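You operate a simulated robot arm through the tools that you are given. There is no shell and no other tool. Be economical: measure what you need, move in short steps, check, and stop when the job is done.

You are at the controls of a simulated robot arm. One attempt, no reset.

JOB
Reset the touring bike's tripped breaker, then set the light rocker to off.
Fine: the ignition stays off; shut the fuse cover again. Where these are worked on the way, their far stop is far enough and under half their travel is too little: fuse cover.

It is judged by the outcome, as a careful person would: the job done as asked, and still so three seconds after it is handed in. It fails if anything else is knocked over, pushed out of place, dropped, spilled or broken. Lids that push on must go on centred and level and be pressed home; caps that screw on are set level and turned clockwise until they are tight.

ROBOT AND FRAMES
A 6-joint arm with a two-finger parallel gripper on a trunk, on a base that drives. Base frame: it is fixed to the floor where the robot stands at the start and does not move with it; the origin is under the middle of the robot, x ahead of it, y to its left, z up. Lengths are in mm, angles in degrees, forces in N, time in s.
With the tool pointing down near the work surface it reaches from about 120 to 520 mm from the robot's upright axis, wherever it stands. Its first joint turns from -166.0 to 166.0 degrees. Places, roughly: fuse cover [300, 100, 500]; ignition knob [100, 700, 1000]; light rocker [0, 500, 1000]; long breaker [300, 200, 600]; round breaker [300, 100, 600]; square breaker [300, 100, 600]. Payload 1.57 kg.
The TCP is the grasp point between the finger pads, 30 mm short of the fingertips. In the tool frame z runs along the fingers and y along their closing line. The gripper opens to 110 mm. The fingers are 24 mm wide and 12 mm thick; the gripper's body (48 by 112 mm) begins 78 mm behind the TCP.
Orientation is told as [roll, pitch, yaw] about the base's x, y, z axes, in that order, counted from this pose: with the fingers straight down and closing along the base's y, the tool's x points along the base's -x, its y along +y and its z along -z.

CONTROLS
- The arm moves only by the tool jog_arm. Its argument "rows" is a list of rows, each a list of 3 entries, a list of its own where there are three numbers: the shift along the base's x, y, z in units of 25 mm (1.0 is 25 mm), then the turn, a rotation vector about the base's x, y, z in units of 6 degrees (1.0 is 6 degrees), then the finger opening in cm, from 0 to 11. In form: [[[x, y, z], [wx, wy, wz], fingers], ...]. A call has 1 to 8 rows; each row shifts and turns the commanded pose from where the row before left it. A call with a number of a shift or a turn outside -1 to 1 is refused whole. Rows are played at 5 a second. More than 50 mm and 8.6 degrees between two rows, or a gripper value outside its range, and nothing of the call is played. Where a pose cannot be reached the arm comes as near as it can. A force on the tool above 90 N (or 10 N above the force at the start of the call, whichever is more), or a blocked arm, ends the call early, and 0.2 s more pass. Each finger travels about 108 mm/s and halts on what it meets, pressing with about 31 N; the grip force reading is that of the motor and also rises with nothing between the fingers. The clock runs only during rows and for 0.2 s after the last one: add rows that do not move to give the fingers time. The reply holds the time, the measured pose of the TCP, the force on the tool along the base axes, the opening and the grip force, in the units named above and with some noise, with the torque about the TCP (base axes, N m) and any sound that the robot's microphone picked up, and new pictures: "pictures" is both (left out), scene, wrist or none.
- Cameras (640 x 400 px; columns grow to the right, rows downward): "scene" is now at [68.1, 159.8, 1608.2]; the picture's right is [0.23, -0.97, 0.00], its down [-0.49, -0.12, -0.86] and it looks along [0.84, 0.20, -0.51] (base axes); focal length 214 px, centre (320, 200). "wrist" rides on the gripper at [70, 16, -141] in the tool frame; the picture's right is [-0.23, 0.97, 0.00], its down [-0.85, -0.20, -0.48] and it looks along [-0.47, -0.11, 0.88] (tool axes); focal length 222 px, centre (320, 200).
- move_column(by): slides the trunk up (or, below 0, down) by that many mm; the arm and the scene camera ride with it, the base frame stays. It gives what a move gives, with no picture.
- steer(legs): drives the robot by 1 to 6 legs, each [ahead, left, turn to the left] in mm, mm and degrees, along the robot's own axes; the way and the turn of a leg run together, so that a leg with both is an arc; at most 1500 mm and 180 degrees a leg. The arm and the cameras ride along, it lands a little off, and it stops where it bumps. It gives what a move gives, and a new picture of the scene camera.
- head_to(pan, tilt): turns the head with the scene camera to pan (to the left, within 120 degrees either way) and tilt (down, from -29 to 69), counted from straight ahead of the robot. It gives what a move gives, and a new picture of the scene camera.
- locate(camera, pixels): for up to 12 pixels [column, row] of the newest picture of that camera ("zoom" is the newest enlarged one), the place [x, y, z] in the base frame of the surface seen there, good to about 2 mm. No time passes.
- close_up(camera, box): a new picture of the part [left, top, right, bottom] of that camera's present view, enlarged. No time passes.
- hand_in(): hands the job in; it is judged then, once.

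Go step by step. Measure first, check grasps and placings, and put right what went wrong. The budget is 80 turns and 260 pictures, counting those below and the enlarged ones. Unless the task says otherwise, let go and move clear before handing in, and close with one line.

The tools are called after "Emit:" by a JSON object that holds its "fn" and its "kwargs". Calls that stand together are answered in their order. jog_arm: Moves the arm, as the interface text tells. Its arguments: {"type":"object","properties":{"rows":{"type":"array","items":{"type":"array"}},"pictures":{"type":"string","enum":["both","scene","wrist","none"]}},"required":["rows"]} The other tools are called the same way: move_column (by) slides the trunk up or down; steer (legs) drives the base; head_to (pan, tilt) turns the head that bears the scene camera; locate (camera, pixels) gives the place of the surface under pixels of a picture; close_up (camera, box) takes an enlarged picture of a part of a camera's view; hand_in () hands the job in.

At the start:

```text
time: 0.0
eef_pos: [231.5, 288.1, 1327.0]
tool_rot: [-0.2, 0.2, 0.0]
wrist_force: [0.6, 0.6, 0.1]
torque: [0.02, 0.01, 0.01]
width: 110.0
grip_force: 0.1
trunk travel left (down, up): [-175.0, 415.0]
robot x, y, heading: [-1.3, -2.5, 0.0]
head pan, tilt: [93.5, 68.8]
```

scene: 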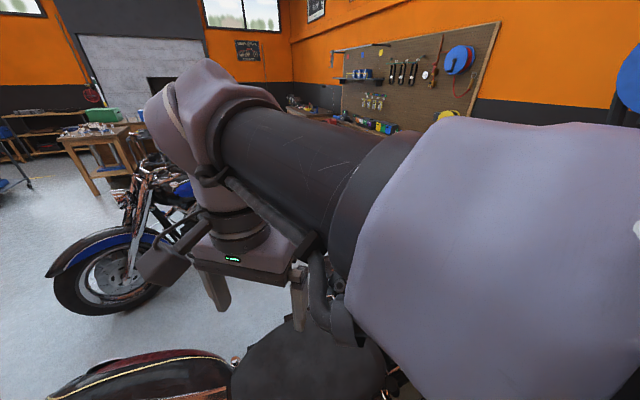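
wrist: 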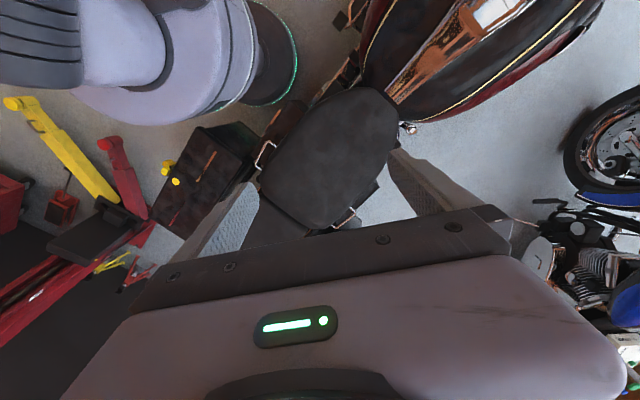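

The scene view is mostly blocked by the arm; the bike seems to be close to the left. I'll turn the head to look to the left of the robot.

Emit:
{"fn": "head_to", "kwargs": {"pan": 60, "tilt": 40}}

```text
time: 1.0
eef_pos: [232.4, 288.3, 1324.9]
tool_rot: [-0.5, 0.3, 0.0]
wrist_force: [-0.2, 0.6, 0.6]
torque: [-0.01, -0.03, 0.02]
width: 110.0
grip_force: 0.1
trunk travel left (down, up): [-175.0, 415.0]
robot x, y, heading: [-1.8, -6.9, 0.1]
head pan, tilt: [60.0, 40.0]
```

scene: 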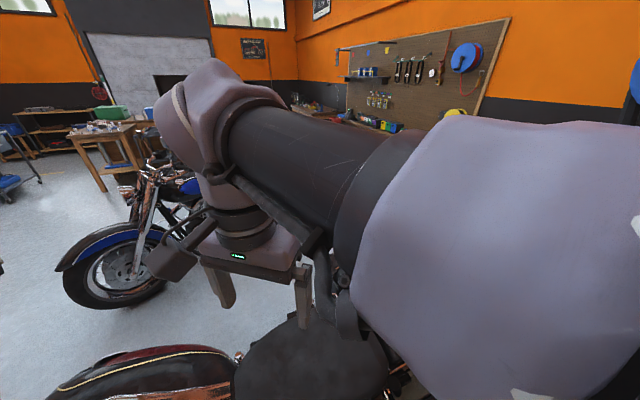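

The picture hardly changed although pan/tilt readings changed; I'll test the head with another setting.

Emit:
{"fn": "head_to", "kwargs": {"pan": 90, "tilt": 50}}

Emit:
{"fn": "locate", "kwargs": {"camera": "scene", "pixels": [[310, 370], [150, 380], [130, 270], [240, 257], [100, 350]]}}

```text
time: 1.9
eef_pos: [233.2, 287.6, 1325.1]
tool_rot: [-0.4, 0.3, 0.0]
wrist_force: [-0.1, -0.5, 0.2]
torque: [-0.03, 0.0, 0.0]
width: 109.8
grip_force: 0.0
trunk travel left (down, up): [-175.0, 415.0]
robot x, y, heading: [-1.5, 1.7, -0.0]
head pan, tilt: [90.0, 50.0]
```

scene: 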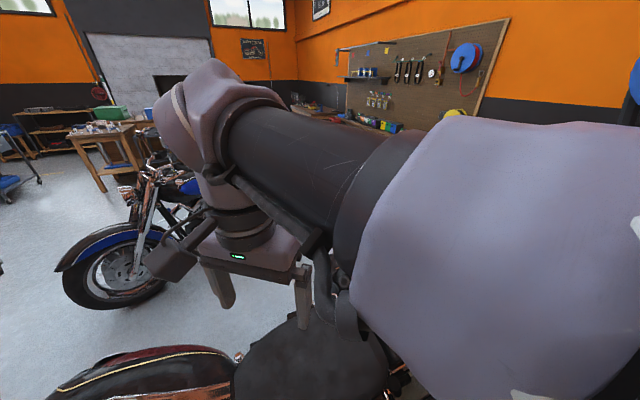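

```text
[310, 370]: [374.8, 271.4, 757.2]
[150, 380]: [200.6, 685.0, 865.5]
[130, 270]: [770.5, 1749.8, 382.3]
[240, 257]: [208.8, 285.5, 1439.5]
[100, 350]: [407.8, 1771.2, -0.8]
```

The head picture does not respond, so the scene camera seems fixed. I'll locate features in the wrist picture and zoom.

Emit:
{"fn": "locate", "kwargs": {"camera": "wrist", "pixels": [[330, 150], [200, 180], [265, 155], [450, 60], [170, 165], [345, 15], [320, 90], [500, 15], [270, 105], [380, 60], [410, 128], [80, 235]]}}

Emit:
{"fn": "close_up", "kwargs": {"camera": "wrist", "box": [130, 0, 610, 260]}}

Emit:
{"fn": "head_to", "kwargs": {"pan": -20, "tilt": 60}}

```text
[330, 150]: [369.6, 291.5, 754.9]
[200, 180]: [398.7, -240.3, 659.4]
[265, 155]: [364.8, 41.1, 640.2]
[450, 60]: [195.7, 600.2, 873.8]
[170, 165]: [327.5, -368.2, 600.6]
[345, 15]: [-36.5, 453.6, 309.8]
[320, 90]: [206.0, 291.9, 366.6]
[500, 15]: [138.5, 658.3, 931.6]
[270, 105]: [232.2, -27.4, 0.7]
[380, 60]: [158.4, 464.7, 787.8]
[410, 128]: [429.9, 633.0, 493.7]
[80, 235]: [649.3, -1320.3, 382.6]
```

```text
1.33 times, centred on (370, 130) of wrist
```

zoom: 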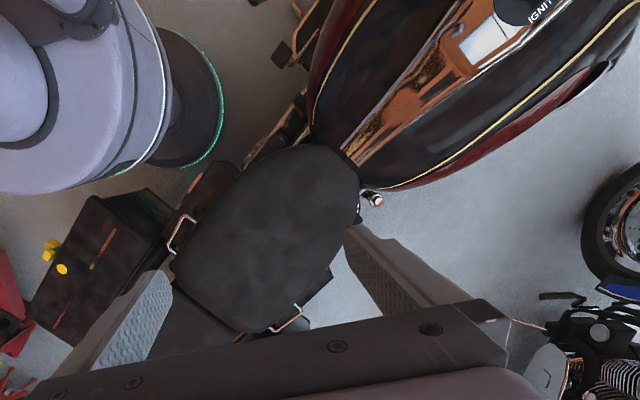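

```text
time: 3.8
eef_pos: [231.9, 287.5, 1327.8]
tool_rot: [-0.2, 0.1, 0.0]
wrist_force: [0.3, -0.2, 0.5]
torque: [0.0, 0.0, 0.01]
width: 109.8
grip_force: 0.0
trunk travel left (down, up): [-175.0, 415.0]
robot x, y, heading: [1.1, -0.8, 0.0]
head pan, tilt: [-20.0, 60.0]
```

scene: 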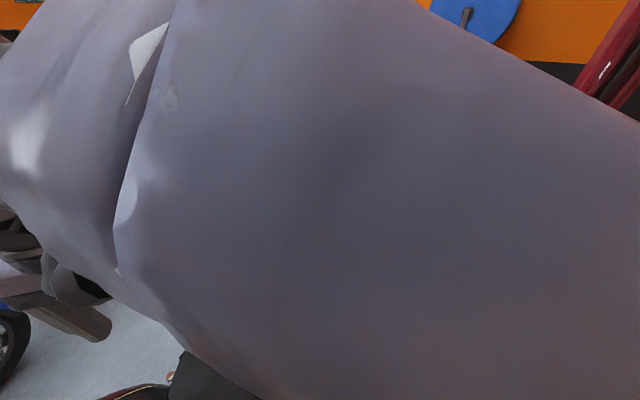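

The head does move to the right, but the arm is in the way. I'll try panning far left again to check, then back off.

Emit:
{"fn": "head_to", "kwargs": {"pan": 115, "tilt": 30}}

Emit:
{"fn": "head_to", "kwargs": {"pan": -110, "tilt": 35}}

```text
time: 6.0
eef_pos: [232.3, 288.2, 1325.6]
tool_rot: [-0.3, 0.2, 0.1]
wrist_force: [-0.8, -0.2, -0.1]
torque: [0.01, -0.03, 0.0]
width: 109.9
grip_force: 0.0
trunk travel left (down, up): [-175.0, 415.0]
robot x, y, heading: [-0.6, -0.4, 0.1]
head pan, tilt: [115.0, 30.0]
```

scene: 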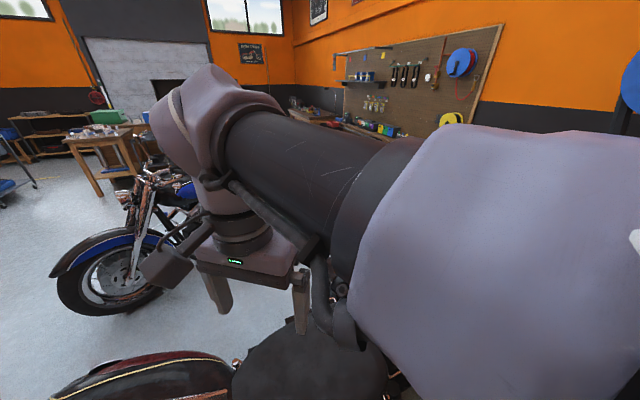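

```text
time: 9.2
eef_pos: [231.9, 287.2, 1325.4]
tool_rot: [-0.3, 0.2, -0.2]
wrist_force: [0.1, 0.9, 0.2]
torque: [-0.02, 0.01, -0.01]
width: 109.9
grip_force: 0.1
trunk travel left (down, up): [-175.0, 415.0]
robot x, y, heading: [-1.4, -2.3, -0.1]
head pan, tilt: [-110.0, 35.0]
```

scene: 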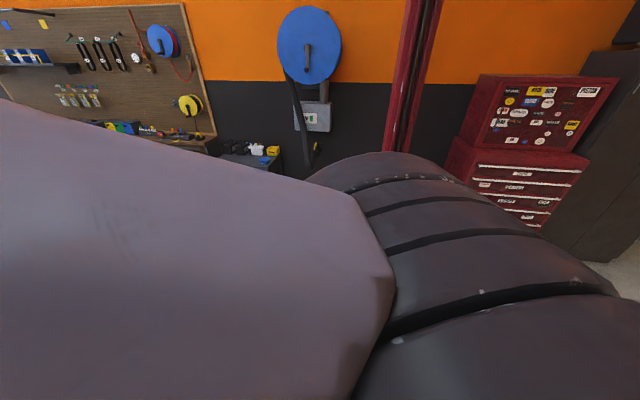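

The camera shows a clear workshop at the right. I'll back away along the bike's left-side normal and turn about 30° so the side panel is ahead.

Emit:
{"fn": "steer", "kwargs": {"legs": [[-260, -180, 0], [0, 0, 30]]}}

Emit:
{"fn": "head_to", "kwargs": {"pan": 30, "tilt": 60}}

```text
time: 12.8
eef_pos: [-191.9, 184.5, 1327.2]
tool_rot: [-0.1, 0.3, 29.5]
wrist_force: [-0.9, -0.5, -0.2]
torque: [-0.03, 0.0, -0.02]
width: 110.1
grip_force: 0.1
trunk travel left (down, up): [-175.0, 415.0]
robot x, y, heading: [-251.1, -179.9, 29.5]
head pan, tilt: [-110.0, 35.0]
```

scene: 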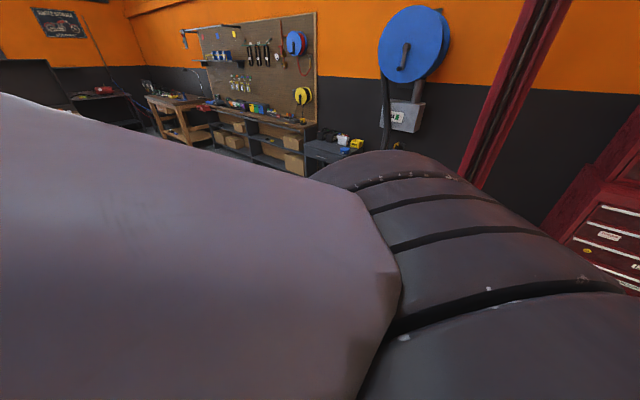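

```text
time: 15.0
eef_pos: [-191.1, 184.5, 1326.6]
tool_rot: [-0.2, 0.1, 29.5]
wrist_force: [-0.5, -0.2, 0.2]
torque: [0.03, 0.01, -0.01]
width: 110.1
grip_force: 0.1
trunk travel left (down, up): [-175.0, 415.0]
robot x, y, heading: [-256.1, -179.2, 29.6]
head pan, tilt: [30.0, 60.0]
```

scene: 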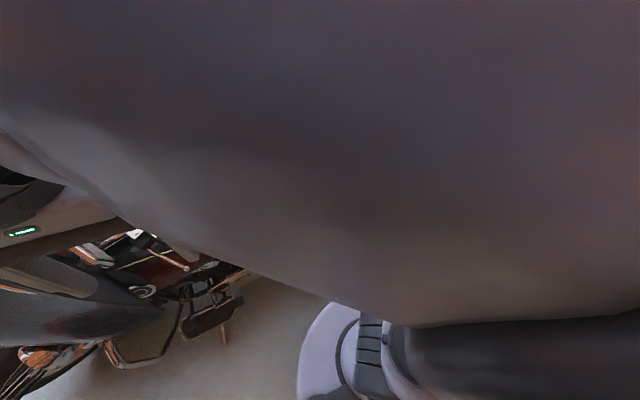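

Head view is blocked by the upper arm. I'll pitch the tool up toward the bike while lowering, using the wrist camera.

Emit:
{"fn": "jog_arm", "kwargs": {"rows": [[[0, 0, -1], [0.5, -0.866, 0], 11], [[0, 0, -1], [0.5, -0.866, 0], 11], [[0, 0, -1], [0.5, -0.866, 0], 11], [[0, 0, -1], [0.5, -0.866, 0], 11], [[0, 0, -1], [0.5, -0.866, 0], 11], [[0, 0, -1], [0.5, -0.866, 0], 11]], "pictures": "both"}}

```text
time: 16.4
eef_pos: [-193.1, 186.0, 1181.8]
tool_rot: [1.3, -36.1, 28.9]
wrist_force: [-0.3, -0.4, -0.3]
torque: [-0.03, -0.01, 0.0]
width: 110.0
grip_force: 0.1
trunk travel left (down, up): [-175.0, 415.0]
robot x, y, heading: [-255.9, -181.2, 29.8]
head pan, tilt: [30.0, 60.0]
```

scene: 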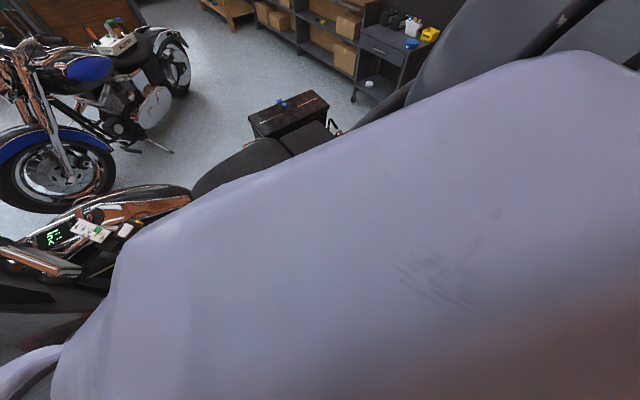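
wrist: 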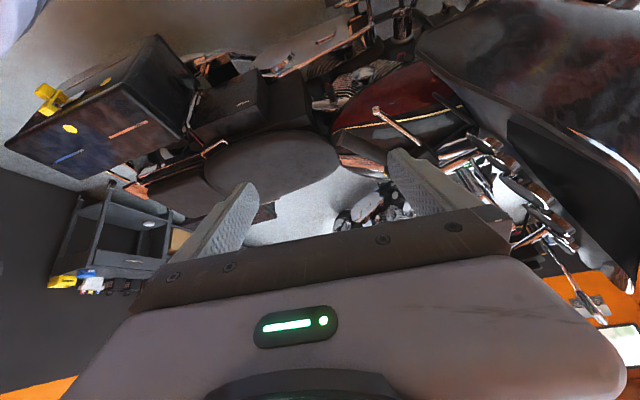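

The wrist view now sees the bike from the left (picture upside down). I'll locate the main features and zoom.

Emit:
{"fn": "locate", "kwargs": {"camera": "wrist", "pixels": [[260, 160], [230, 105], [320, 45], [540, 80], [440, 45], [390, 120], [120, 100], [500, 170], [600, 40], [280, 70], [340, 80], [220, 70]]}}

Emit:
{"fn": "close_up", "kwargs": {"camera": "wrist", "box": [170, 0, 490, 200]}}

Emit:
{"fn": "close_up", "kwargs": {"camera": "scene", "box": [0, 180, 200, 305]}}

Emit:
{"fn": "locate", "kwargs": {"camera": "scene", "pixels": [[90, 230], [125, 229], [55, 235], [40, 265], [160, 205], [80, 210]]}}

```text
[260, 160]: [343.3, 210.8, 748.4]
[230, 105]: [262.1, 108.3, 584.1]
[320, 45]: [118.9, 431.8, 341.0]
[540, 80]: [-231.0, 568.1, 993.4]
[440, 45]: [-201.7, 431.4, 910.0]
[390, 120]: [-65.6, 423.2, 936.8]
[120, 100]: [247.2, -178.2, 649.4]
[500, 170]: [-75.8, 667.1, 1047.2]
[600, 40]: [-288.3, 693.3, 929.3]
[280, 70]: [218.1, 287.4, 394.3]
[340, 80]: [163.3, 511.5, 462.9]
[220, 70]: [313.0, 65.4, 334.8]
```

```text
2.00 times, centred on (330, 100) of wrist
```

zoom: 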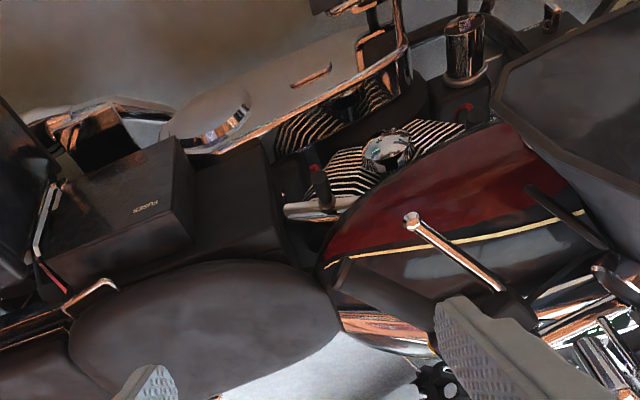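

```text
3.20 times, centred on (100, 242) of scene
```

zoom: 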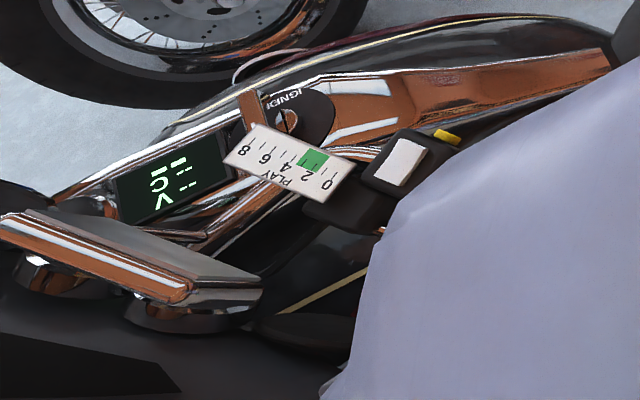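

```text
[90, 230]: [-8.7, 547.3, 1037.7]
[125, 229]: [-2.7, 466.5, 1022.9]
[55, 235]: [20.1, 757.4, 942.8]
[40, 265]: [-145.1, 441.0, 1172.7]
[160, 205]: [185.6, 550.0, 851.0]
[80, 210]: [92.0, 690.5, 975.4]
```

The fuse box is at about (262,108,584) with a "FUSES" lid; the light rocker near (-3,466,1023). I'll bring the hand in front of the box for a closer look.

Emit:
{"fn": "jog_arm", "kwargs": {"rows": [[[1, -0.5, -0.5], [0, 0, 0], 6], [[1, -0.5, -0.5], [0, 0, 0], 6], [[1, -0.5, -0.5], [0, 0, 0], 6], [[1, -0.5, -0.5], [0, 0, 0], 6], [[1, -0.5, -0.5], [0, 0, 0], 6], [[1, -0.5, -0.5], [0, 0, 0], 6], [[1, -0.5, -0.5], [0, 0, 0], 6], [[1, -0.5, -0.5], [0, 0, 0], 6]], "pictures": "none"}}

Emit:
{"fn": "move_column", "kwargs": {"by": -175}}

Emit:
{"fn": "jog_arm", "kwargs": {"rows": [[[0.5, -0.5, -0.7], [0, 0, 0], 6], [[0.5, -0.5, -0.7], [0, 0, 0], 6], [[0.5, -0.5, -0.7], [0, 0, 0], 6], [[0.5, -0.5, -0.7], [0, 0, 0], 6]], "pictures": "both"}}

```text
time: 18.2
eef_pos: [15.8, 107.4, 1086.8]
tool_rot: [-0.2, -35.5, 29.5]
wrist_force: [0.8, 0.0, -0.8]
torque: [-0.05, 0.0, 0.01]
width: 59.9
grip_force: 0.0
out of reach, approached as far as the arm can: row 5, 6, 7, 8
trunk travel left (down, up): [-175.0, 415.0]
robot x, y, heading: [-250.6, -179.9, 29.7]
head pan, tilt: [30.0, 60.0]
```

```text
time: 20.2
eef_pos: [15.9, 110.2, 914.4]
tool_rot: [-0.1, -35.8, 29.4]
wrist_force: [-0.6, -0.6, 0.4]
torque: [-0.06, -0.02, 0.01]
width: 60.0
grip_force: 0.0
trunk travel left (down, up): [0.0, 590.0]
robot x, y, heading: [-248.5, -180.7, 29.6]
head pan, tilt: [30.0, 60.0]
```

```text
time: 21.2
eef_pos: [82.7, 80.1, 854.1]
tool_rot: [0.0, -35.7, 29.3]
wrist_force: [0.1, -0.2, -0.1]
torque: [0.02, 0.03, -0.02]
width: 60.0
grip_force: 0.2
out of reach, approached as far as the arm can: row 1, 2, 3
trunk travel left (down, up): [0.0, 590.0]
robot x, y, heading: [-251.0, -180.5, 29.7]
head pan, tilt: [30.0, 60.0]
```

scene: 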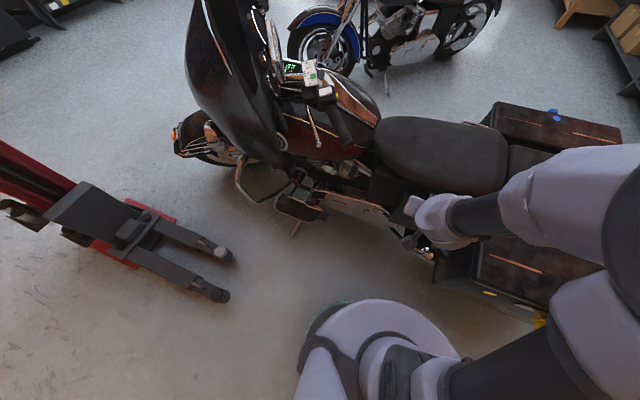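
wrist: 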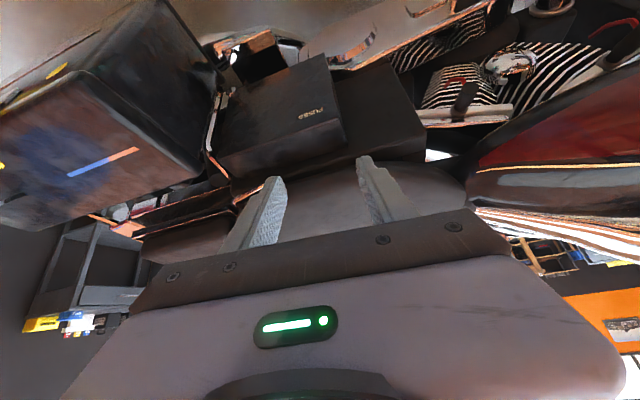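

Now both cameras see the box: wrist (285,110). I'll zoom and measure the lid.

Emit:
{"fn": "close_up", "kwargs": {"camera": "wrist", "box": [190, 30, 446, 190]}}

Emit:
{"fn": "locate", "kwargs": {"camera": "wrist", "pixels": [[327, 57], [345, 140], [232, 88], [215, 155], [285, 110], [310, 114], [390, 70], [425, 132], [365, 110], [228, 180], [213, 110], [375, 148]]}}

Emit:
{"fn": "close_up", "kwargs": {"camera": "scene", "box": [330, 130, 490, 270]}}

```text
2.50 times, centred on (318, 110) of wrist
```

zoom: 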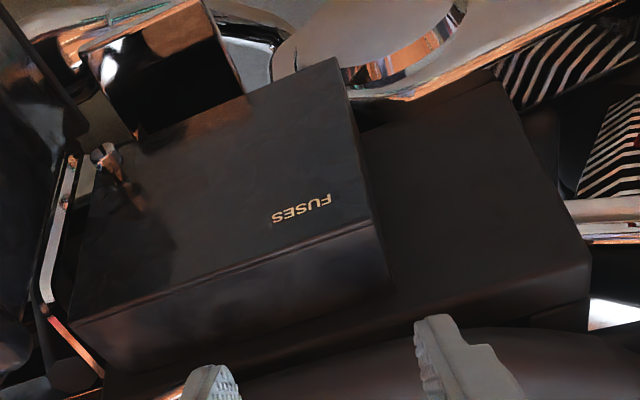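

```text
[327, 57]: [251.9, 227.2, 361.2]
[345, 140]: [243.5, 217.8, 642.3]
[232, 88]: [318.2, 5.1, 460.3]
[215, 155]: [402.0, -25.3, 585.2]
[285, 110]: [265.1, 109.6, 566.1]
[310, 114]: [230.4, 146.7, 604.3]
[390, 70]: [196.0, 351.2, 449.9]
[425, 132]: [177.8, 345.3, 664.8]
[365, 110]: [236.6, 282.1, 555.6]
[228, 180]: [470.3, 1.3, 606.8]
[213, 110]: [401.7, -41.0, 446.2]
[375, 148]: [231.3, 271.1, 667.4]
```

```text
2.86 times, centred on (410, 200) of scene
```

zoom: 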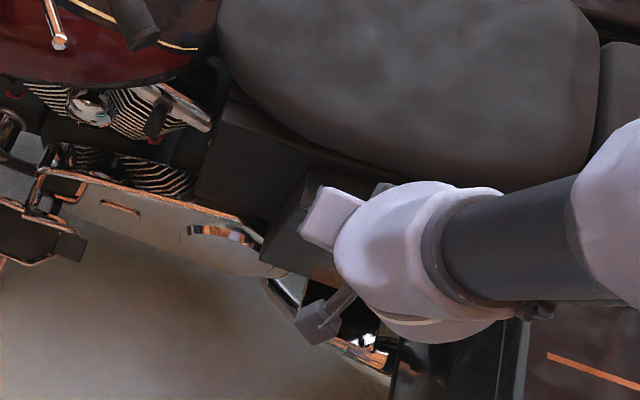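

Emit:
{"fn": "close_up", "kwargs": {"camera": "wrist", "box": [205, 40, 301, 100]}}

Emit:
{"fn": "close_up", "kwargs": {"camera": "wrist", "box": [190, 30, 446, 190]}}

Emit:
{"fn": "locate", "kwargs": {"camera": "zoom", "pixels": [[85, 310], [365, 215], [330, 75], [180, 140], [250, 180], [105, 155], [120, 180], [300, 270], [90, 340], [350, 130], [380, 240], [450, 250]]}}

```text
6.67 times, centred on (253, 70) of wrist
```

zoom: 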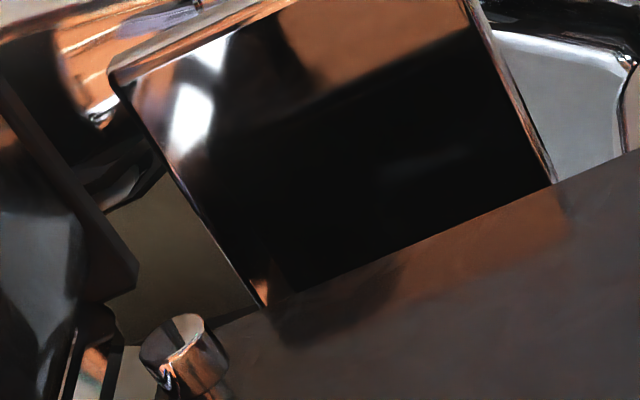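

```text
2.50 times, centred on (318, 110) of wrist
```

zoom: 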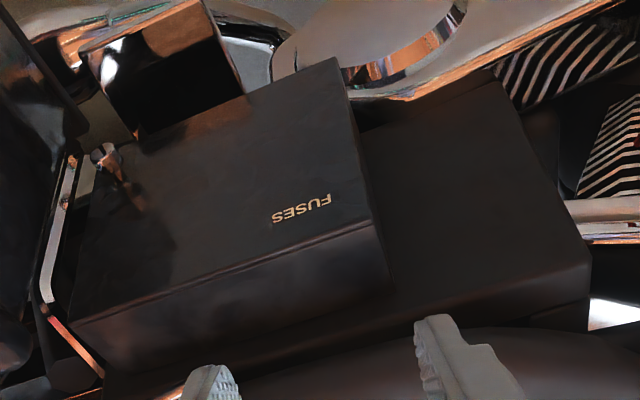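

```text
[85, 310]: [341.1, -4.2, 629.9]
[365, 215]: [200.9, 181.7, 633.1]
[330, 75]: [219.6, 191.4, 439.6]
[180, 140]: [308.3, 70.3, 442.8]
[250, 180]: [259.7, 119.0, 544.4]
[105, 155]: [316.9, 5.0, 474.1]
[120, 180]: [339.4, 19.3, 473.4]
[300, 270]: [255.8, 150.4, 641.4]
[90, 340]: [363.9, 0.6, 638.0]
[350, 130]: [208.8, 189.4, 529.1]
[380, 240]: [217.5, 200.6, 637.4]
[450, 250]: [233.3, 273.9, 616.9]
```

The cover face runs from (341,-4) to (201,182), z 440–635, with a small chrome knob at about (317,5,474) sticking out ~30 mm. I need a level view to see the hinge side, so I'll lower and pitch up.

Emit:
{"fn": "jog_arm", "kwargs": {"rows": [[[0.1, -0.3, -1], [0.55, -0.83, 0], 6], [[0.1, -0.3, -1], [0.55, -0.83, 0], 6], [[0.2, -0.3, -1], [0.55, -0.83, 0], 6], [[0.2, -0.3, -1], [0, 0, 1], 6], [[0.2, -0.3, -1], [0, 0, 0], 6], [[0.2, -0.3, -1], [0, 0, 0], 6], [[0.2, -0.3, -1], [0, 0, 0], 6]], "pictures": "both"}}

```text
time: 22.8
eef_pos: [15.3, 187.3, 800.5]
tool_rot: [1.6, -53.5, 33.9]
wrist_force: [0.1, 0.5, 0.4]
torque: [0.0, 0.0, 0.0]
width: 60.0
grip_force: 0.1
out of reach, approached as far as the arm can: row 1, 2, 3, 4, 5, 6, 7
trunk travel left (down, up): [0.0, 590.0]
robot x, y, heading: [-252.1, -177.8, 29.5]
head pan, tilt: [30.0, 60.0]
```

scene: 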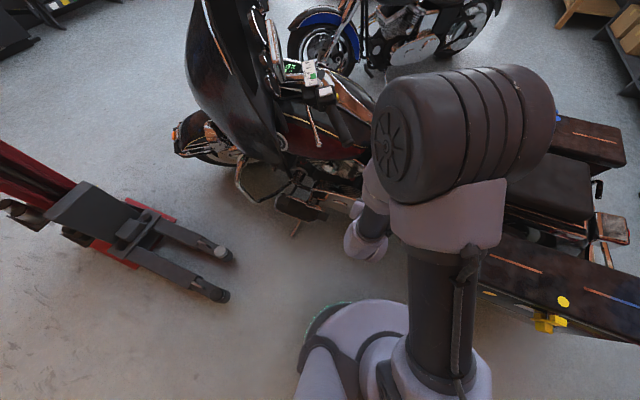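
wrist: 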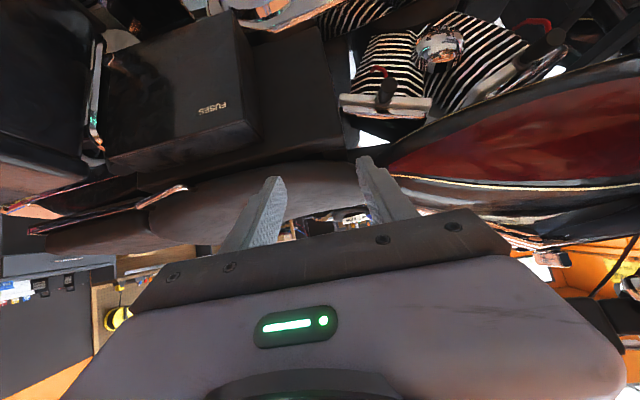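

The arm swung to another configuration because the pose was out of reach. I'll measure the arm's own geometry.

Emit:
{"fn": "locate", "kwargs": {"camera": "scene", "pixels": [[440, 330], [440, 270], [390, 140], [500, 100], [460, 220], [375, 200], [365, 240], [330, 325], [380, 340], [440, 375], [430, 215], [350, 380]]}}

```text
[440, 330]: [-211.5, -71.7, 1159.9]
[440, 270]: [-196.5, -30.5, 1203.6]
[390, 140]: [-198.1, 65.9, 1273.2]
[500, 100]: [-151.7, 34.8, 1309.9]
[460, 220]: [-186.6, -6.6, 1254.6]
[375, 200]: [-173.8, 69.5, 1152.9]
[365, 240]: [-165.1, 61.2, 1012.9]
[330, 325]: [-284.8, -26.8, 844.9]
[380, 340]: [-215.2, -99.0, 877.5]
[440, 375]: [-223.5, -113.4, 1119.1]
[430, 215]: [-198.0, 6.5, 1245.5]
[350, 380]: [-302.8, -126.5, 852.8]
```

The shoulder is around z≈1000, and the knob is ~600 mm from the axis, too far for a low reach. I'll raise and retract the hand and pitch it down, then drive closer.

Emit:
{"fn": "jog_arm", "kwargs": {"rows": [[[-0.5, -0.6, 1], [-0.5, 0.8, 0], 6], [[-0.5, -0.6, 1], [-0.5, 0.8, 0], 6], [[0, -1, 1], [-0.5, 0.8, 0], 6], [[0, -1, 1], [-0.5, 0.8, 0], 6], [[0, -1, 0.5], [0, 0, 0], 6], [[0, -1, 0], [0, 0, 0], 6]], "pictures": "both"}}

```text
time: 24.2
eef_pos: [10.4, 95.1, 919.7]
tool_rot: [3.1, -30.8, 33.4]
wrist_force: [0.0, -0.1, -0.3]
torque: [0.03, -0.02, 0.01]
width: 60.1
grip_force: 0.0
out of reach, approached as far as the arm can: row 1, 2, 4, 5, 6
trunk travel left (down, up): [0.0, 590.0]
robot x, y, heading: [-253.2, -181.2, 29.6]
head pan, tilt: [30.0, 60.0]
```

scene: 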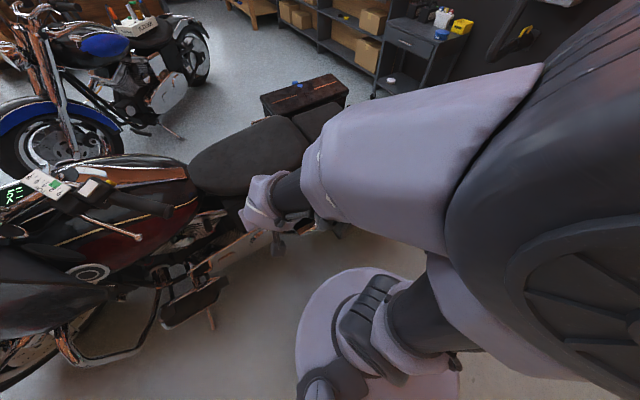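
wrist: 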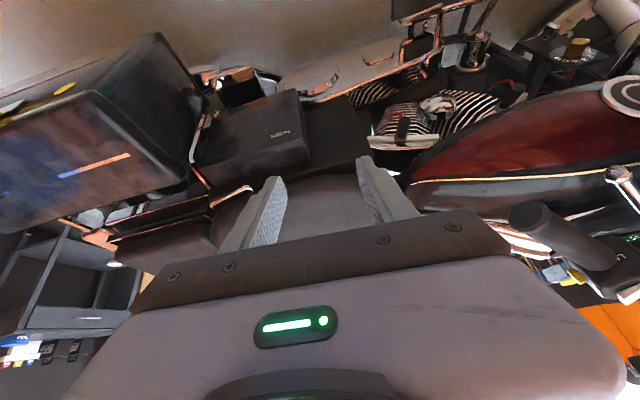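

Hand is at (10,95,920). I'll retract it toward the robot axis before driving.

Emit:
{"fn": "jog_arm", "kwargs": {"rows": [[[-0.5, -1, 0.2], [-0.2, 0.3, 0], 6], [[-0.5, -1, 0.2], [-0.2, 0.3, 0], 6], [[-0.5, -1, 0.2], [-0.2, 0.3, 0], 6], [[-0.5, -1, 0.2], [-0.2, 0.3, 0], 6], [[0, 0, 0], [0, 0, 0], 6], [[0, 0, 0], [0, 0, 0], 6]], "pictures": "none"}}

Emit:
{"fn": "steer", "kwargs": {"legs": [[180, 0, 7]]}}

```text
time: 25.6
eef_pos: [-15.1, 20.6, 962.0]
tool_rot: [2.9, -22.2, 33.4]
wrist_force: [0.3, -0.3, 0.6]
torque: [0.01, 0.01, -0.01]
width: 60.1
grip_force: 0.0
out of reach, approached as far as the arm can: row 1, 2, 3, 4
trunk travel left (down, up): [0.0, 590.0]
robot x, y, heading: [-249.9, -178.7, 29.5]
head pan, tilt: [30.0, 60.0]
```

```text
time: 27.1
eef_pos: [110.3, 144.6, 962.6]
tool_rot: [3.0, -22.2, 40.3]
wrist_force: [0.3, -0.3, 0.2]
torque: [0.01, 0.0, -0.01]
width: 59.8
grip_force: 0.1
trunk travel left (down, up): [0.0, 590.0]
robot x, y, heading: [-103.4, -81.6, 36.5]
head pan, tilt: [30.0, 60.0]
```

scene: 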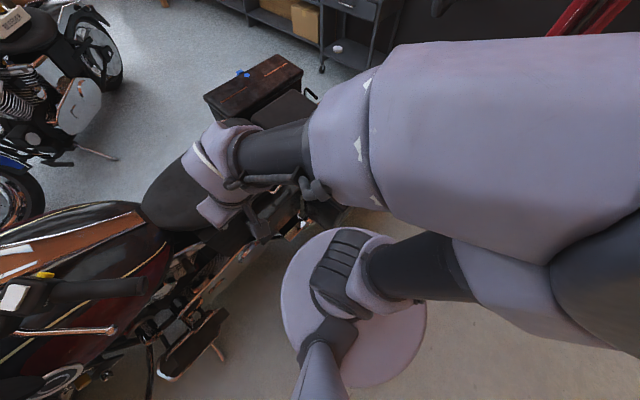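

Base is now at (-103,-82). I'll lower the hand in front of the box for a lower view of knob and hinge.

Emit:
{"fn": "jog_arm", "kwargs": {"rows": [[[0.3, -0.9, -0.5], [0, 0, 0], 6], [[0.3, -0.9, -0.5], [0, 0, 0], 6], [[0.3, -0.9, -0.5], [0, 0, 0], 6], [[0.3, -0.9, -0.5], [0, 0, 0], 6], [[0.3, -0.9, -0.5], [0, 0, 0], 6], [[0.3, -0.5, -1], [0, 0, 0], 6], [[0, 0, -1], [0, 0, 0], 6], [[0, 0, -1], [0, 0, 0], 6]], "pictures": "none"}}

Emit:
{"fn": "jog_arm", "kwargs": {"rows": [[[0, 0, -1], [0, 0, 0], 6], [[0, 0, -1], [0, 0, 0], 6], [[0, 0, -1], [0, 0, 0], 6], [[0, 0, -1], [0, 0, 0], 6], [[0, 0, -1], [0, 0, 0], 6], [[0, 0, -1], [0, 0, 0], 6]], "pictures": "both"}}

```text
time: 28.9
eef_pos: [222.2, 45.7, 877.5]
tool_rot: [3.0, -22.0, 40.4]
wrist_force: [0.4, -0.4, 1.1]
torque: [-0.01, 0.0, 0.03]
width: 60.1
grip_force: 0.0
out of reach, approached as far as the arm can: row 1, 2, 3, 4, 5, 6, 7, 8
trunk travel left (down, up): [0.0, 590.0]
robot x, y, heading: [-102.7, -84.7, 36.5]
head pan, tilt: [30.0, 60.0]
```

```text
time: 30.3
eef_pos: [246.3, 49.0, 738.4]
tool_rot: [3.3, -22.0, 40.2]
wrist_force: [-0.5, 0.2, 0.4]
torque: [-0.01, 0.0, -0.01]
width: 60.2
grip_force: 0.0
out of reach, approached as far as the arm can: row 1, 2, 3, 6
trunk travel left (down, up): [0.0, 590.0]
robot x, y, heading: [-100.6, -86.0, 36.5]
head pan, tilt: [30.0, 60.0]
```

scene: 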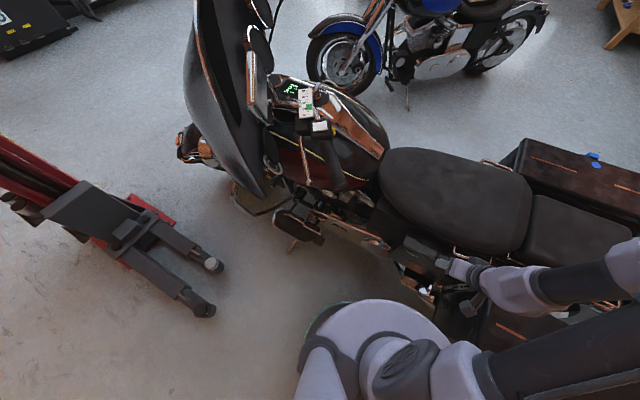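
wrist: 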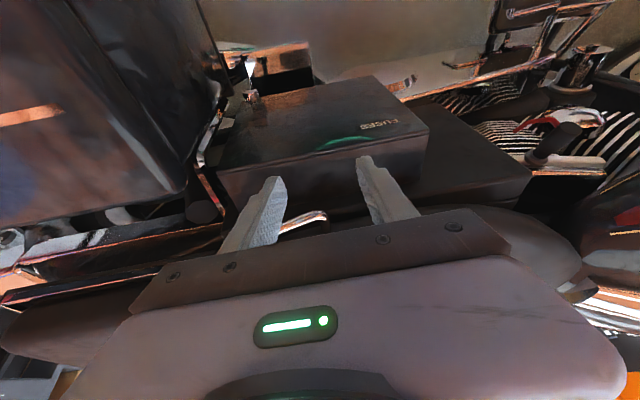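

Emit:
{"fn": "close_up", "kwargs": {"camera": "scene", "box": [350, 190, 510, 330]}}

Emit:
{"fn": "close_up", "kwargs": {"camera": "wrist", "box": [180, 40, 436, 200]}}

Emit:
{"fn": "locate", "kwargs": {"camera": "zoom", "pixels": [[165, 125], [180, 130], [200, 150], [95, 310], [460, 180], [400, 90], [615, 235], [500, 380], [480, 130], [350, 230], [95, 250], [170, 60]]}}

```text
2.86 times, centred on (430, 260) of scene
```

zoom: 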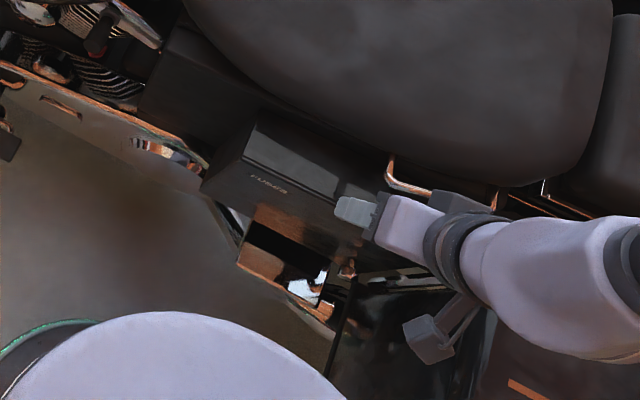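

```text
2.50 times, centred on (308, 120) of wrist
```

zoom: 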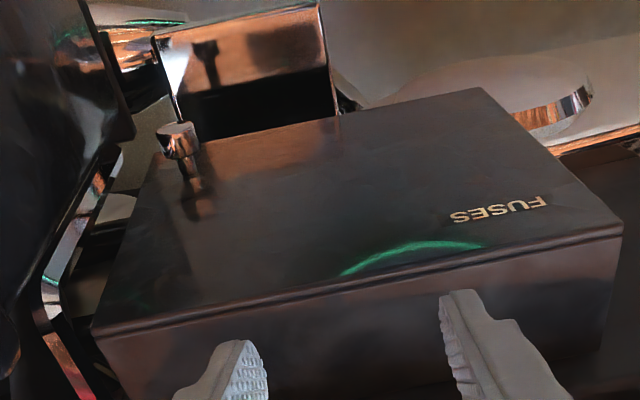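

```text
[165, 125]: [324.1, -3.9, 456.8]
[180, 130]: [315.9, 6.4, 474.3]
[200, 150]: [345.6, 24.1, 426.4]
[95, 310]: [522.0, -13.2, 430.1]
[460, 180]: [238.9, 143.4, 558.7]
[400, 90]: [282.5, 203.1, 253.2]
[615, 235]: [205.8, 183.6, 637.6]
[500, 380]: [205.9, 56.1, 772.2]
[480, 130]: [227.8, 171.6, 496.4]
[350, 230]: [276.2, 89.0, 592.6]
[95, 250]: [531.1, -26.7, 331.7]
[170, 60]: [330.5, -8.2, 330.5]
```

The lid is a thin plate with a chrome knob at rear-lower corner (zoom (180,130) → (317,5,474)). The saddlebag is adjacent; I'll measure its front edge for clearance.

Emit:
{"fn": "locate", "kwargs": {"camera": "wrist", "pixels": [[180, 190], [120, 150], [150, 60], [180, 40], [210, 110], [195, 170], [205, 60], [220, 95], [60, 60], [100, 200]]}}

Emit:
{"fn": "locate", "kwargs": {"camera": "scene", "pixels": [[437, 284], [440, 300], [433, 315], [470, 320], [450, 330], [437, 291], [510, 325], [550, 335], [440, 263]]}}

Emit:
{"fn": "close_up", "kwargs": {"camera": "wrist", "box": [206, 72, 302, 132]}}

Emit:
{"fn": "locate", "kwargs": {"camera": "zoom", "pixels": [[270, 90], [285, 115], [260, 120], [310, 120], [280, 145], [290, 180], [310, 190], [330, 210], [400, 150], [200, 180], [350, 300]]}}

```text
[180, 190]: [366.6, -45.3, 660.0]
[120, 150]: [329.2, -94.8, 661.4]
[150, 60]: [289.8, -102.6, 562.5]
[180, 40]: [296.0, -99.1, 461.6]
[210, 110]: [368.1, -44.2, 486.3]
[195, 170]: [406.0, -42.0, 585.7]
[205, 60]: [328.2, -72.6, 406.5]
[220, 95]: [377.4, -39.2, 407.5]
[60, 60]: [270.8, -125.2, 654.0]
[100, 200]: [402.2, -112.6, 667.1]
```

```text
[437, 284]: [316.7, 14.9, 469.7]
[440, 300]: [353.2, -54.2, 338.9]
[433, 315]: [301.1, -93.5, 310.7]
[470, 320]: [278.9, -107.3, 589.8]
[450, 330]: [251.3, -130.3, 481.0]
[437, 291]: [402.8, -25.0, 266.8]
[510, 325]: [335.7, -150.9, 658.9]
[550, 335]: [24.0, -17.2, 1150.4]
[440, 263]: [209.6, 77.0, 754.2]
```

```text
6.67 times, centred on (254, 102) of wrist
```

zoom: 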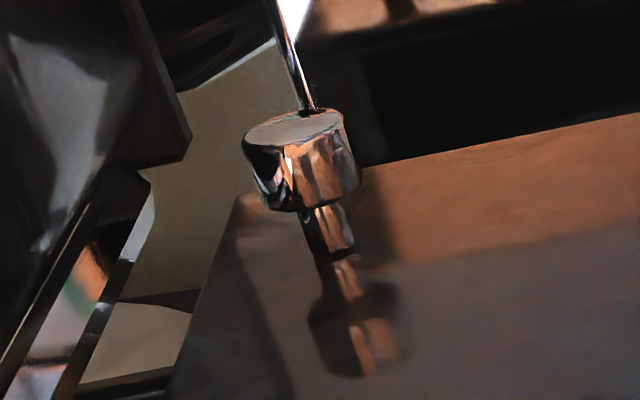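

```text
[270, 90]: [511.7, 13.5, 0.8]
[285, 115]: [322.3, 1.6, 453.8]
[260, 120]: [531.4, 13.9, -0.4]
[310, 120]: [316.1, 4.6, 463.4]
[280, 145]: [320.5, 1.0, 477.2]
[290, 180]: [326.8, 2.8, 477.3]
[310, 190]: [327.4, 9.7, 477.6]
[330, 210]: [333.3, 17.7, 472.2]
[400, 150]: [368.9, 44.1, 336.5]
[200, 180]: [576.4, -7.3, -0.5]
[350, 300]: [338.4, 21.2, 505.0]
```

Knob head centre is about (322,9,464), bag wall 70 mm to the rear. I'll orient the hand: pitch 30°, leaned ~12° away from the bag, yaw 37°, above a pre-grasp point outside the knob.

Emit:
{"fn": "jog_arm", "kwargs": {"rows": [[[0.25, -0.75, 0], [-0.28, -0.63, -0.13], 6], [[0.25, -0.75, 0], [-0.28, -0.63, -0.13], 6], [[0.25, -0.75, 0], [-0.28, -0.63, -0.13], 6], [[0.25, -0.75, 0], [-0.28, -0.63, -0.13], 6], [[0, 0, 0], [0, 0, 0], 6], [[0, 0, 0], [0, 0, 0], 6]], "pictures": "both"}}

```text
time: 31.7
eef_pos: [298.4, -38.8, 845.9]
tool_rot: [-13.3, -28.7, 44.3]
wrist_force: [-0.1, 0.3, 0.3]
torque: [-0.02, 0.0, -0.02]
width: 60.1
grip_force: 0.1
out of reach, approached as far as the arm can: row 1, 2, 3, 4
trunk travel left (down, up): [0.0, 590.0]
robot x, y, heading: [-101.5, -80.1, 36.6]
head pan, tilt: [30.0, 60.0]
```

scene: 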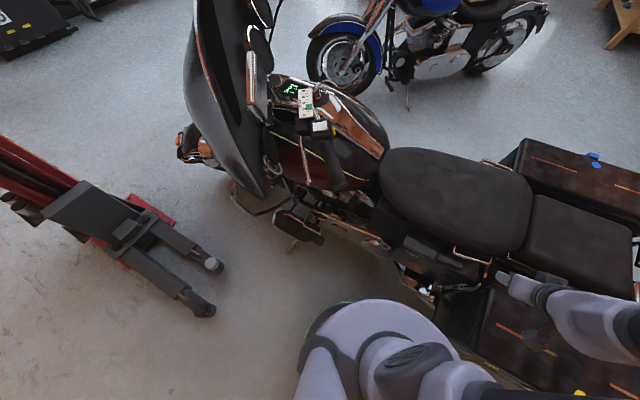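
wrist: 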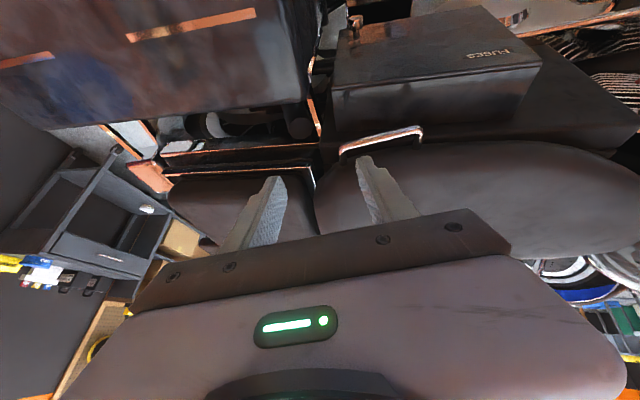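

The arm cannot realise this pose and drifted up. I'll measure where its links are to understand the reach.

Emit:
{"fn": "locate", "kwargs": {"camera": "scene", "pixels": [[395, 365], [340, 370], [400, 315], [440, 385], [600, 320], [620, 340], [550, 300], [515, 290], [480, 395], [330, 330]]}}

Emit:
{"fn": "head_to", "kwargs": {"pan": -20, "tilt": 60}}

Emit:
{"fn": "locate", "kwargs": {"camera": "scene", "pixels": [[100, 100], [200, 100], [320, 100], [450, 100], [550, 100], [100, 250], [200, 250], [320, 250], [450, 250], [550, 250], [200, 360], [400, 360]]}}

```text
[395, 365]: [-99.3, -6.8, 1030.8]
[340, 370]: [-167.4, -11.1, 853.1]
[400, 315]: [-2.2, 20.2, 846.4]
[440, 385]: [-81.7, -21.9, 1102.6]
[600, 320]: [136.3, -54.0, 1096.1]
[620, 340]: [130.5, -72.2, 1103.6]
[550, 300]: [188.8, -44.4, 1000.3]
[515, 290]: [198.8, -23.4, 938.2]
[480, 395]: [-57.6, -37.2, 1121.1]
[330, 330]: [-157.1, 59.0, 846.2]
```

```text
time: 32.9
eef_pos: [298.4, -39.7, 846.2]
tool_rot: [-13.4, -28.7, 44.3]
wrist_force: [0.4, -0.1, 0.0]
torque: [-0.03, -0.03, -0.01]
width: 60.1
grip_force: 0.1
trunk travel left (down, up): [0.0, 590.0]
robot x, y, heading: [-100.7, -85.1, 36.5]
head pan, tilt: [-20.0, 60.0]
```

scene: 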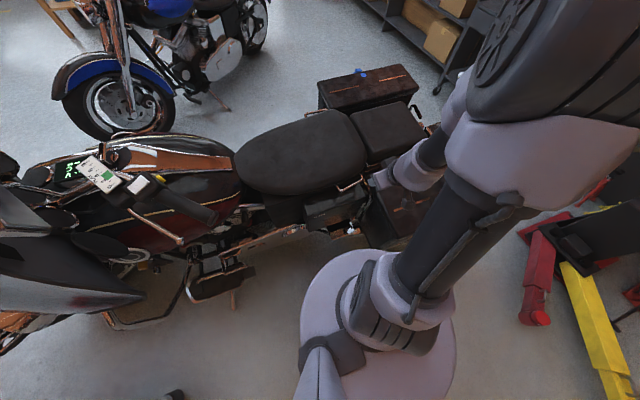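

```text
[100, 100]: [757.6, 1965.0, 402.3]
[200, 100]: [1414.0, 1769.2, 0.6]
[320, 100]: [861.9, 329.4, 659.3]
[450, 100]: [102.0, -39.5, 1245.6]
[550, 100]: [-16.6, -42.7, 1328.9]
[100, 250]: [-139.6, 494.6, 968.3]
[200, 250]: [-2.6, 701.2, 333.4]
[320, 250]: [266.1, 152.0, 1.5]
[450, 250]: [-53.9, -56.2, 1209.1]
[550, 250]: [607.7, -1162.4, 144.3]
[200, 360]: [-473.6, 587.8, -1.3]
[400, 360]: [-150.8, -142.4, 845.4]
```

Shoulder is near (-100,-85,1000) with ~550 mm reach, so I need to stand closer (the start position was fine). I'll raise the hand, then drive ~130 mm ahead and 40 mm right.

Emit:
{"fn": "jog_arm", "kwargs": {"rows": [[[-0.6, -0.5, 0.7], [0, 0, 0], 6], [[-0.6, -0.5, 0.7], [0, 0, 0], 6], [[-0.6, -0.5, 0.5], [0, 0, 0], 6], [[-0.6, -0.5, 0.5], [0, 0, 0], 6]], "pictures": "none"}}

Emit:
{"fn": "steer", "kwargs": {"legs": [[130, -42, 0]]}}

```text
time: 33.9
eef_pos: [265.1, -95.2, 917.8]
tool_rot: [-13.5, -28.8, 44.2]
wrist_force: [1.2, 0.2, 0.2]
torque: [-0.02, 0.01, -0.04]
width: 60.1
grip_force: 0.1
out of reach, approached as far as the arm can: row 1, 2, 3, 4
trunk travel left (down, up): [0.0, 590.0]
robot x, y, heading: [-99.0, -84.2, 36.4]
head pan, tilt: [-20.0, 60.0]
```

```text
time: 35.2
eef_pos: [397.7, -51.7, 917.7]
tool_rot: [-13.6, -28.8, 44.4]
wrist_force: [0.8, 0.2, -0.6]
torque: [-0.02, 0.0, 0.0]
width: 60.2
grip_force: 0.0
trunk travel left (down, up): [0.0, 590.0]
robot x, y, heading: [27.6, -38.3, 36.6]
head pan, tilt: [-20.0, 60.0]
```

scene: 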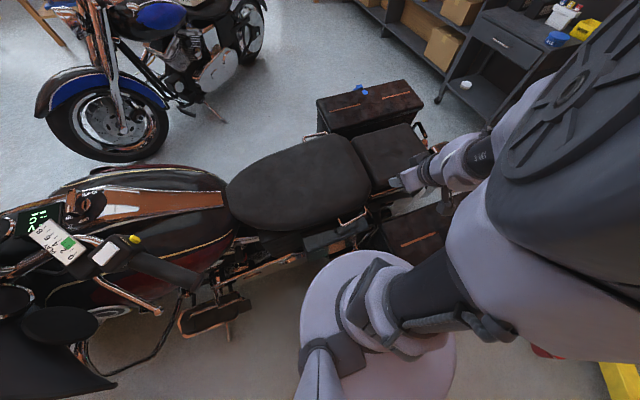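

Moved to (28,-38). Now I'll bring the hand back in front of the face and see whether poses are reached here.

Emit:
{"fn": "jog_arm", "kwargs": {"rows": [[[-1, 0, 0], [0, 0, 0], 6], [[-1, 0, 0], [0, 0, 0], 6], [[-1, 0, 0], [0, 0, 0], 6], [[-1, 0.2, 0], [0, 0, 0], 6], [[-1, 0.2, -0.5], [0, 0, 0], 6], [[0, 0, 0], [0, 0, 0], 6]], "pictures": "none"}}

```text
time: 36.6
eef_pos: [351.9, -74.4, 962.9]
tool_rot: [-12.8, -28.5, 44.0]
wrist_force: [0.7, -0.3, -1.0]
torque: [0.0, 0.0, 0.03]
width: 60.0
grip_force: 0.1
out of reach, approached as far as the arm can: row 1, 2, 3, 4, 5
trunk travel left (down, up): [0.0, 590.0]
robot x, y, heading: [27.2, -35.6, 36.2]
head pan, tilt: [-20.0, 60.0]
```

Going inward pushes the hand upward, so orientation (lean/pitch) appears to be the limit. I'll remove the lean and pitch here and see.

Emit:
{"fn": "jog_arm", "kwargs": {"rows": [[[0, 0, 0], [0.8, 0.6, 0], 6], [[0, 0, 0], [0.8, 0.6, 0], 6], [[0, 0, 0], [-0.6, 0.8, 0], 6], [[0, 0, 0], [-0.6, 0.8, 0], 6], [[0, 0, 0], [-0.6, 0.8, 0], 6], [[0, 0, 0], [-0.6, 0.8, 0], 6], [[0, 0, 0], [0, 0, 0], 6]], "pictures": "none"}}

Emit:
{"fn": "jog_arm", "kwargs": {"rows": [[[-1, 0, 0], [0, 0, 0], 6], [[-1, 0, 0], [0, 0, 0], 6], [[-1, 0, 0], [0, 0, 0], 6], [[0, 0, 0], [0, 0, 0], 6]], "pictures": "scene"}}

```text
time: 38.2
eef_pos: [350.0, -74.9, 962.9]
tool_rot: [0.4, -5.6, 37.5]
wrist_force: [0.1, 0.7, -0.3]
torque: [-0.02, -0.01, -0.02]
width: 59.9
grip_force: 0.1
trunk travel left (down, up): [0.0, 590.0]
robot x, y, heading: [29.6, -35.1, 36.6]
head pan, tilt: [-20.0, 60.0]
```

```text
time: 39.2
eef_pos: [272.3, -74.4, 964.3]
tool_rot: [0.9, -5.4, 37.4]
wrist_force: [0.0, 0.4, -0.3]
torque: [0.04, 0.0, -0.02]
width: 60.0
grip_force: 0.1
trunk travel left (down, up): [0.0, 590.0]
robot x, y, heading: [29.6, -34.6, 36.2]
head pan, tilt: [-20.0, 60.0]
```

scene: 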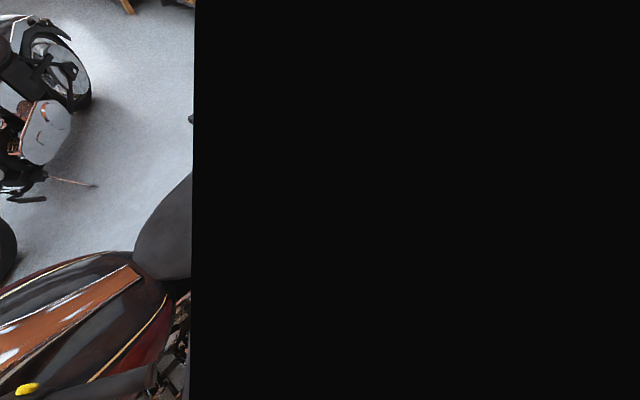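

Upright tool is reachable. I'll back off 70 mm for trunk clearance, then go to the pre-grasp column (270,-27) and descend with the tool nearly vertical.

Emit:
{"fn": "steer", "kwargs": {"legs": [[-70, 0, 0]]}}

Emit:
{"fn": "jog_arm", "kwargs": {"rows": [[[0.6, 0.9, 0], [0, 0, 0], 6], [[0.6, 0.9, 0], [0, 0, 0], 6], [[0.5, 0.9, -0.5], [0, 0, 0], 6], [[0.4, 0.8, -1], [0, 0, 0], 6], [[0, 0, -1], [0, 0, 0], 6], [[0, 0, -1], [0, 0, 0], 6], [[0, 0, -1], [0, 0, 0], 6], [[0, 0, -1], [0, 0, 0], 6]], "pictures": "both"}}

```text
time: 40.2
eef_pos: [217.3, -117.4, 964.9]
tool_rot: [0.7, -5.4, 37.4]
wrist_force: [0.7, 0.3, -0.1]
torque: [0.01, 0.05, 0.01]
width: 59.6
grip_force: 0.0
trunk travel left (down, up): [0.0, 590.0]
robot x, y, heading: [-24.4, -82.3, 36.4]
head pan, tilt: [-20.0, 60.0]
```

scene: 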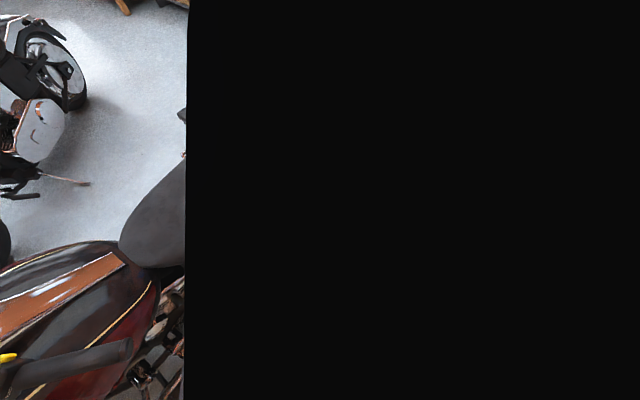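

```text
time: 42.0
eef_pos: [269.0, -30.6, 826.1]
tool_rot: [0.8, -5.4, 37.4]
wrist_force: [0.5, -0.3, -0.3]
torque: [0.01, 0.03, -0.02]
width: 59.9
grip_force: 0.1
trunk travel left (down, up): [0.0, 590.0]
robot x, y, heading: [-28.8, -85.5, 36.3]
head pan, tilt: [-20.0, 60.0]
```

scene: 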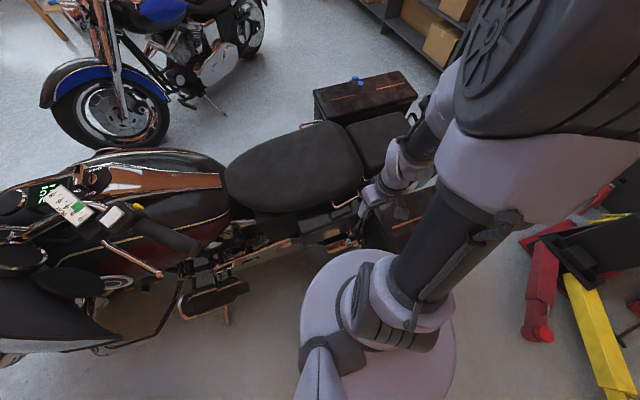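
wrist: 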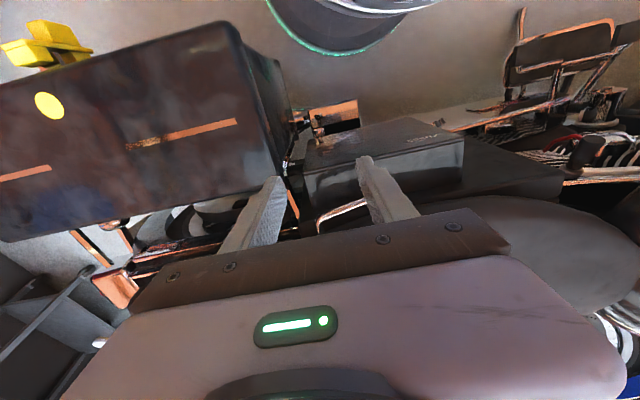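

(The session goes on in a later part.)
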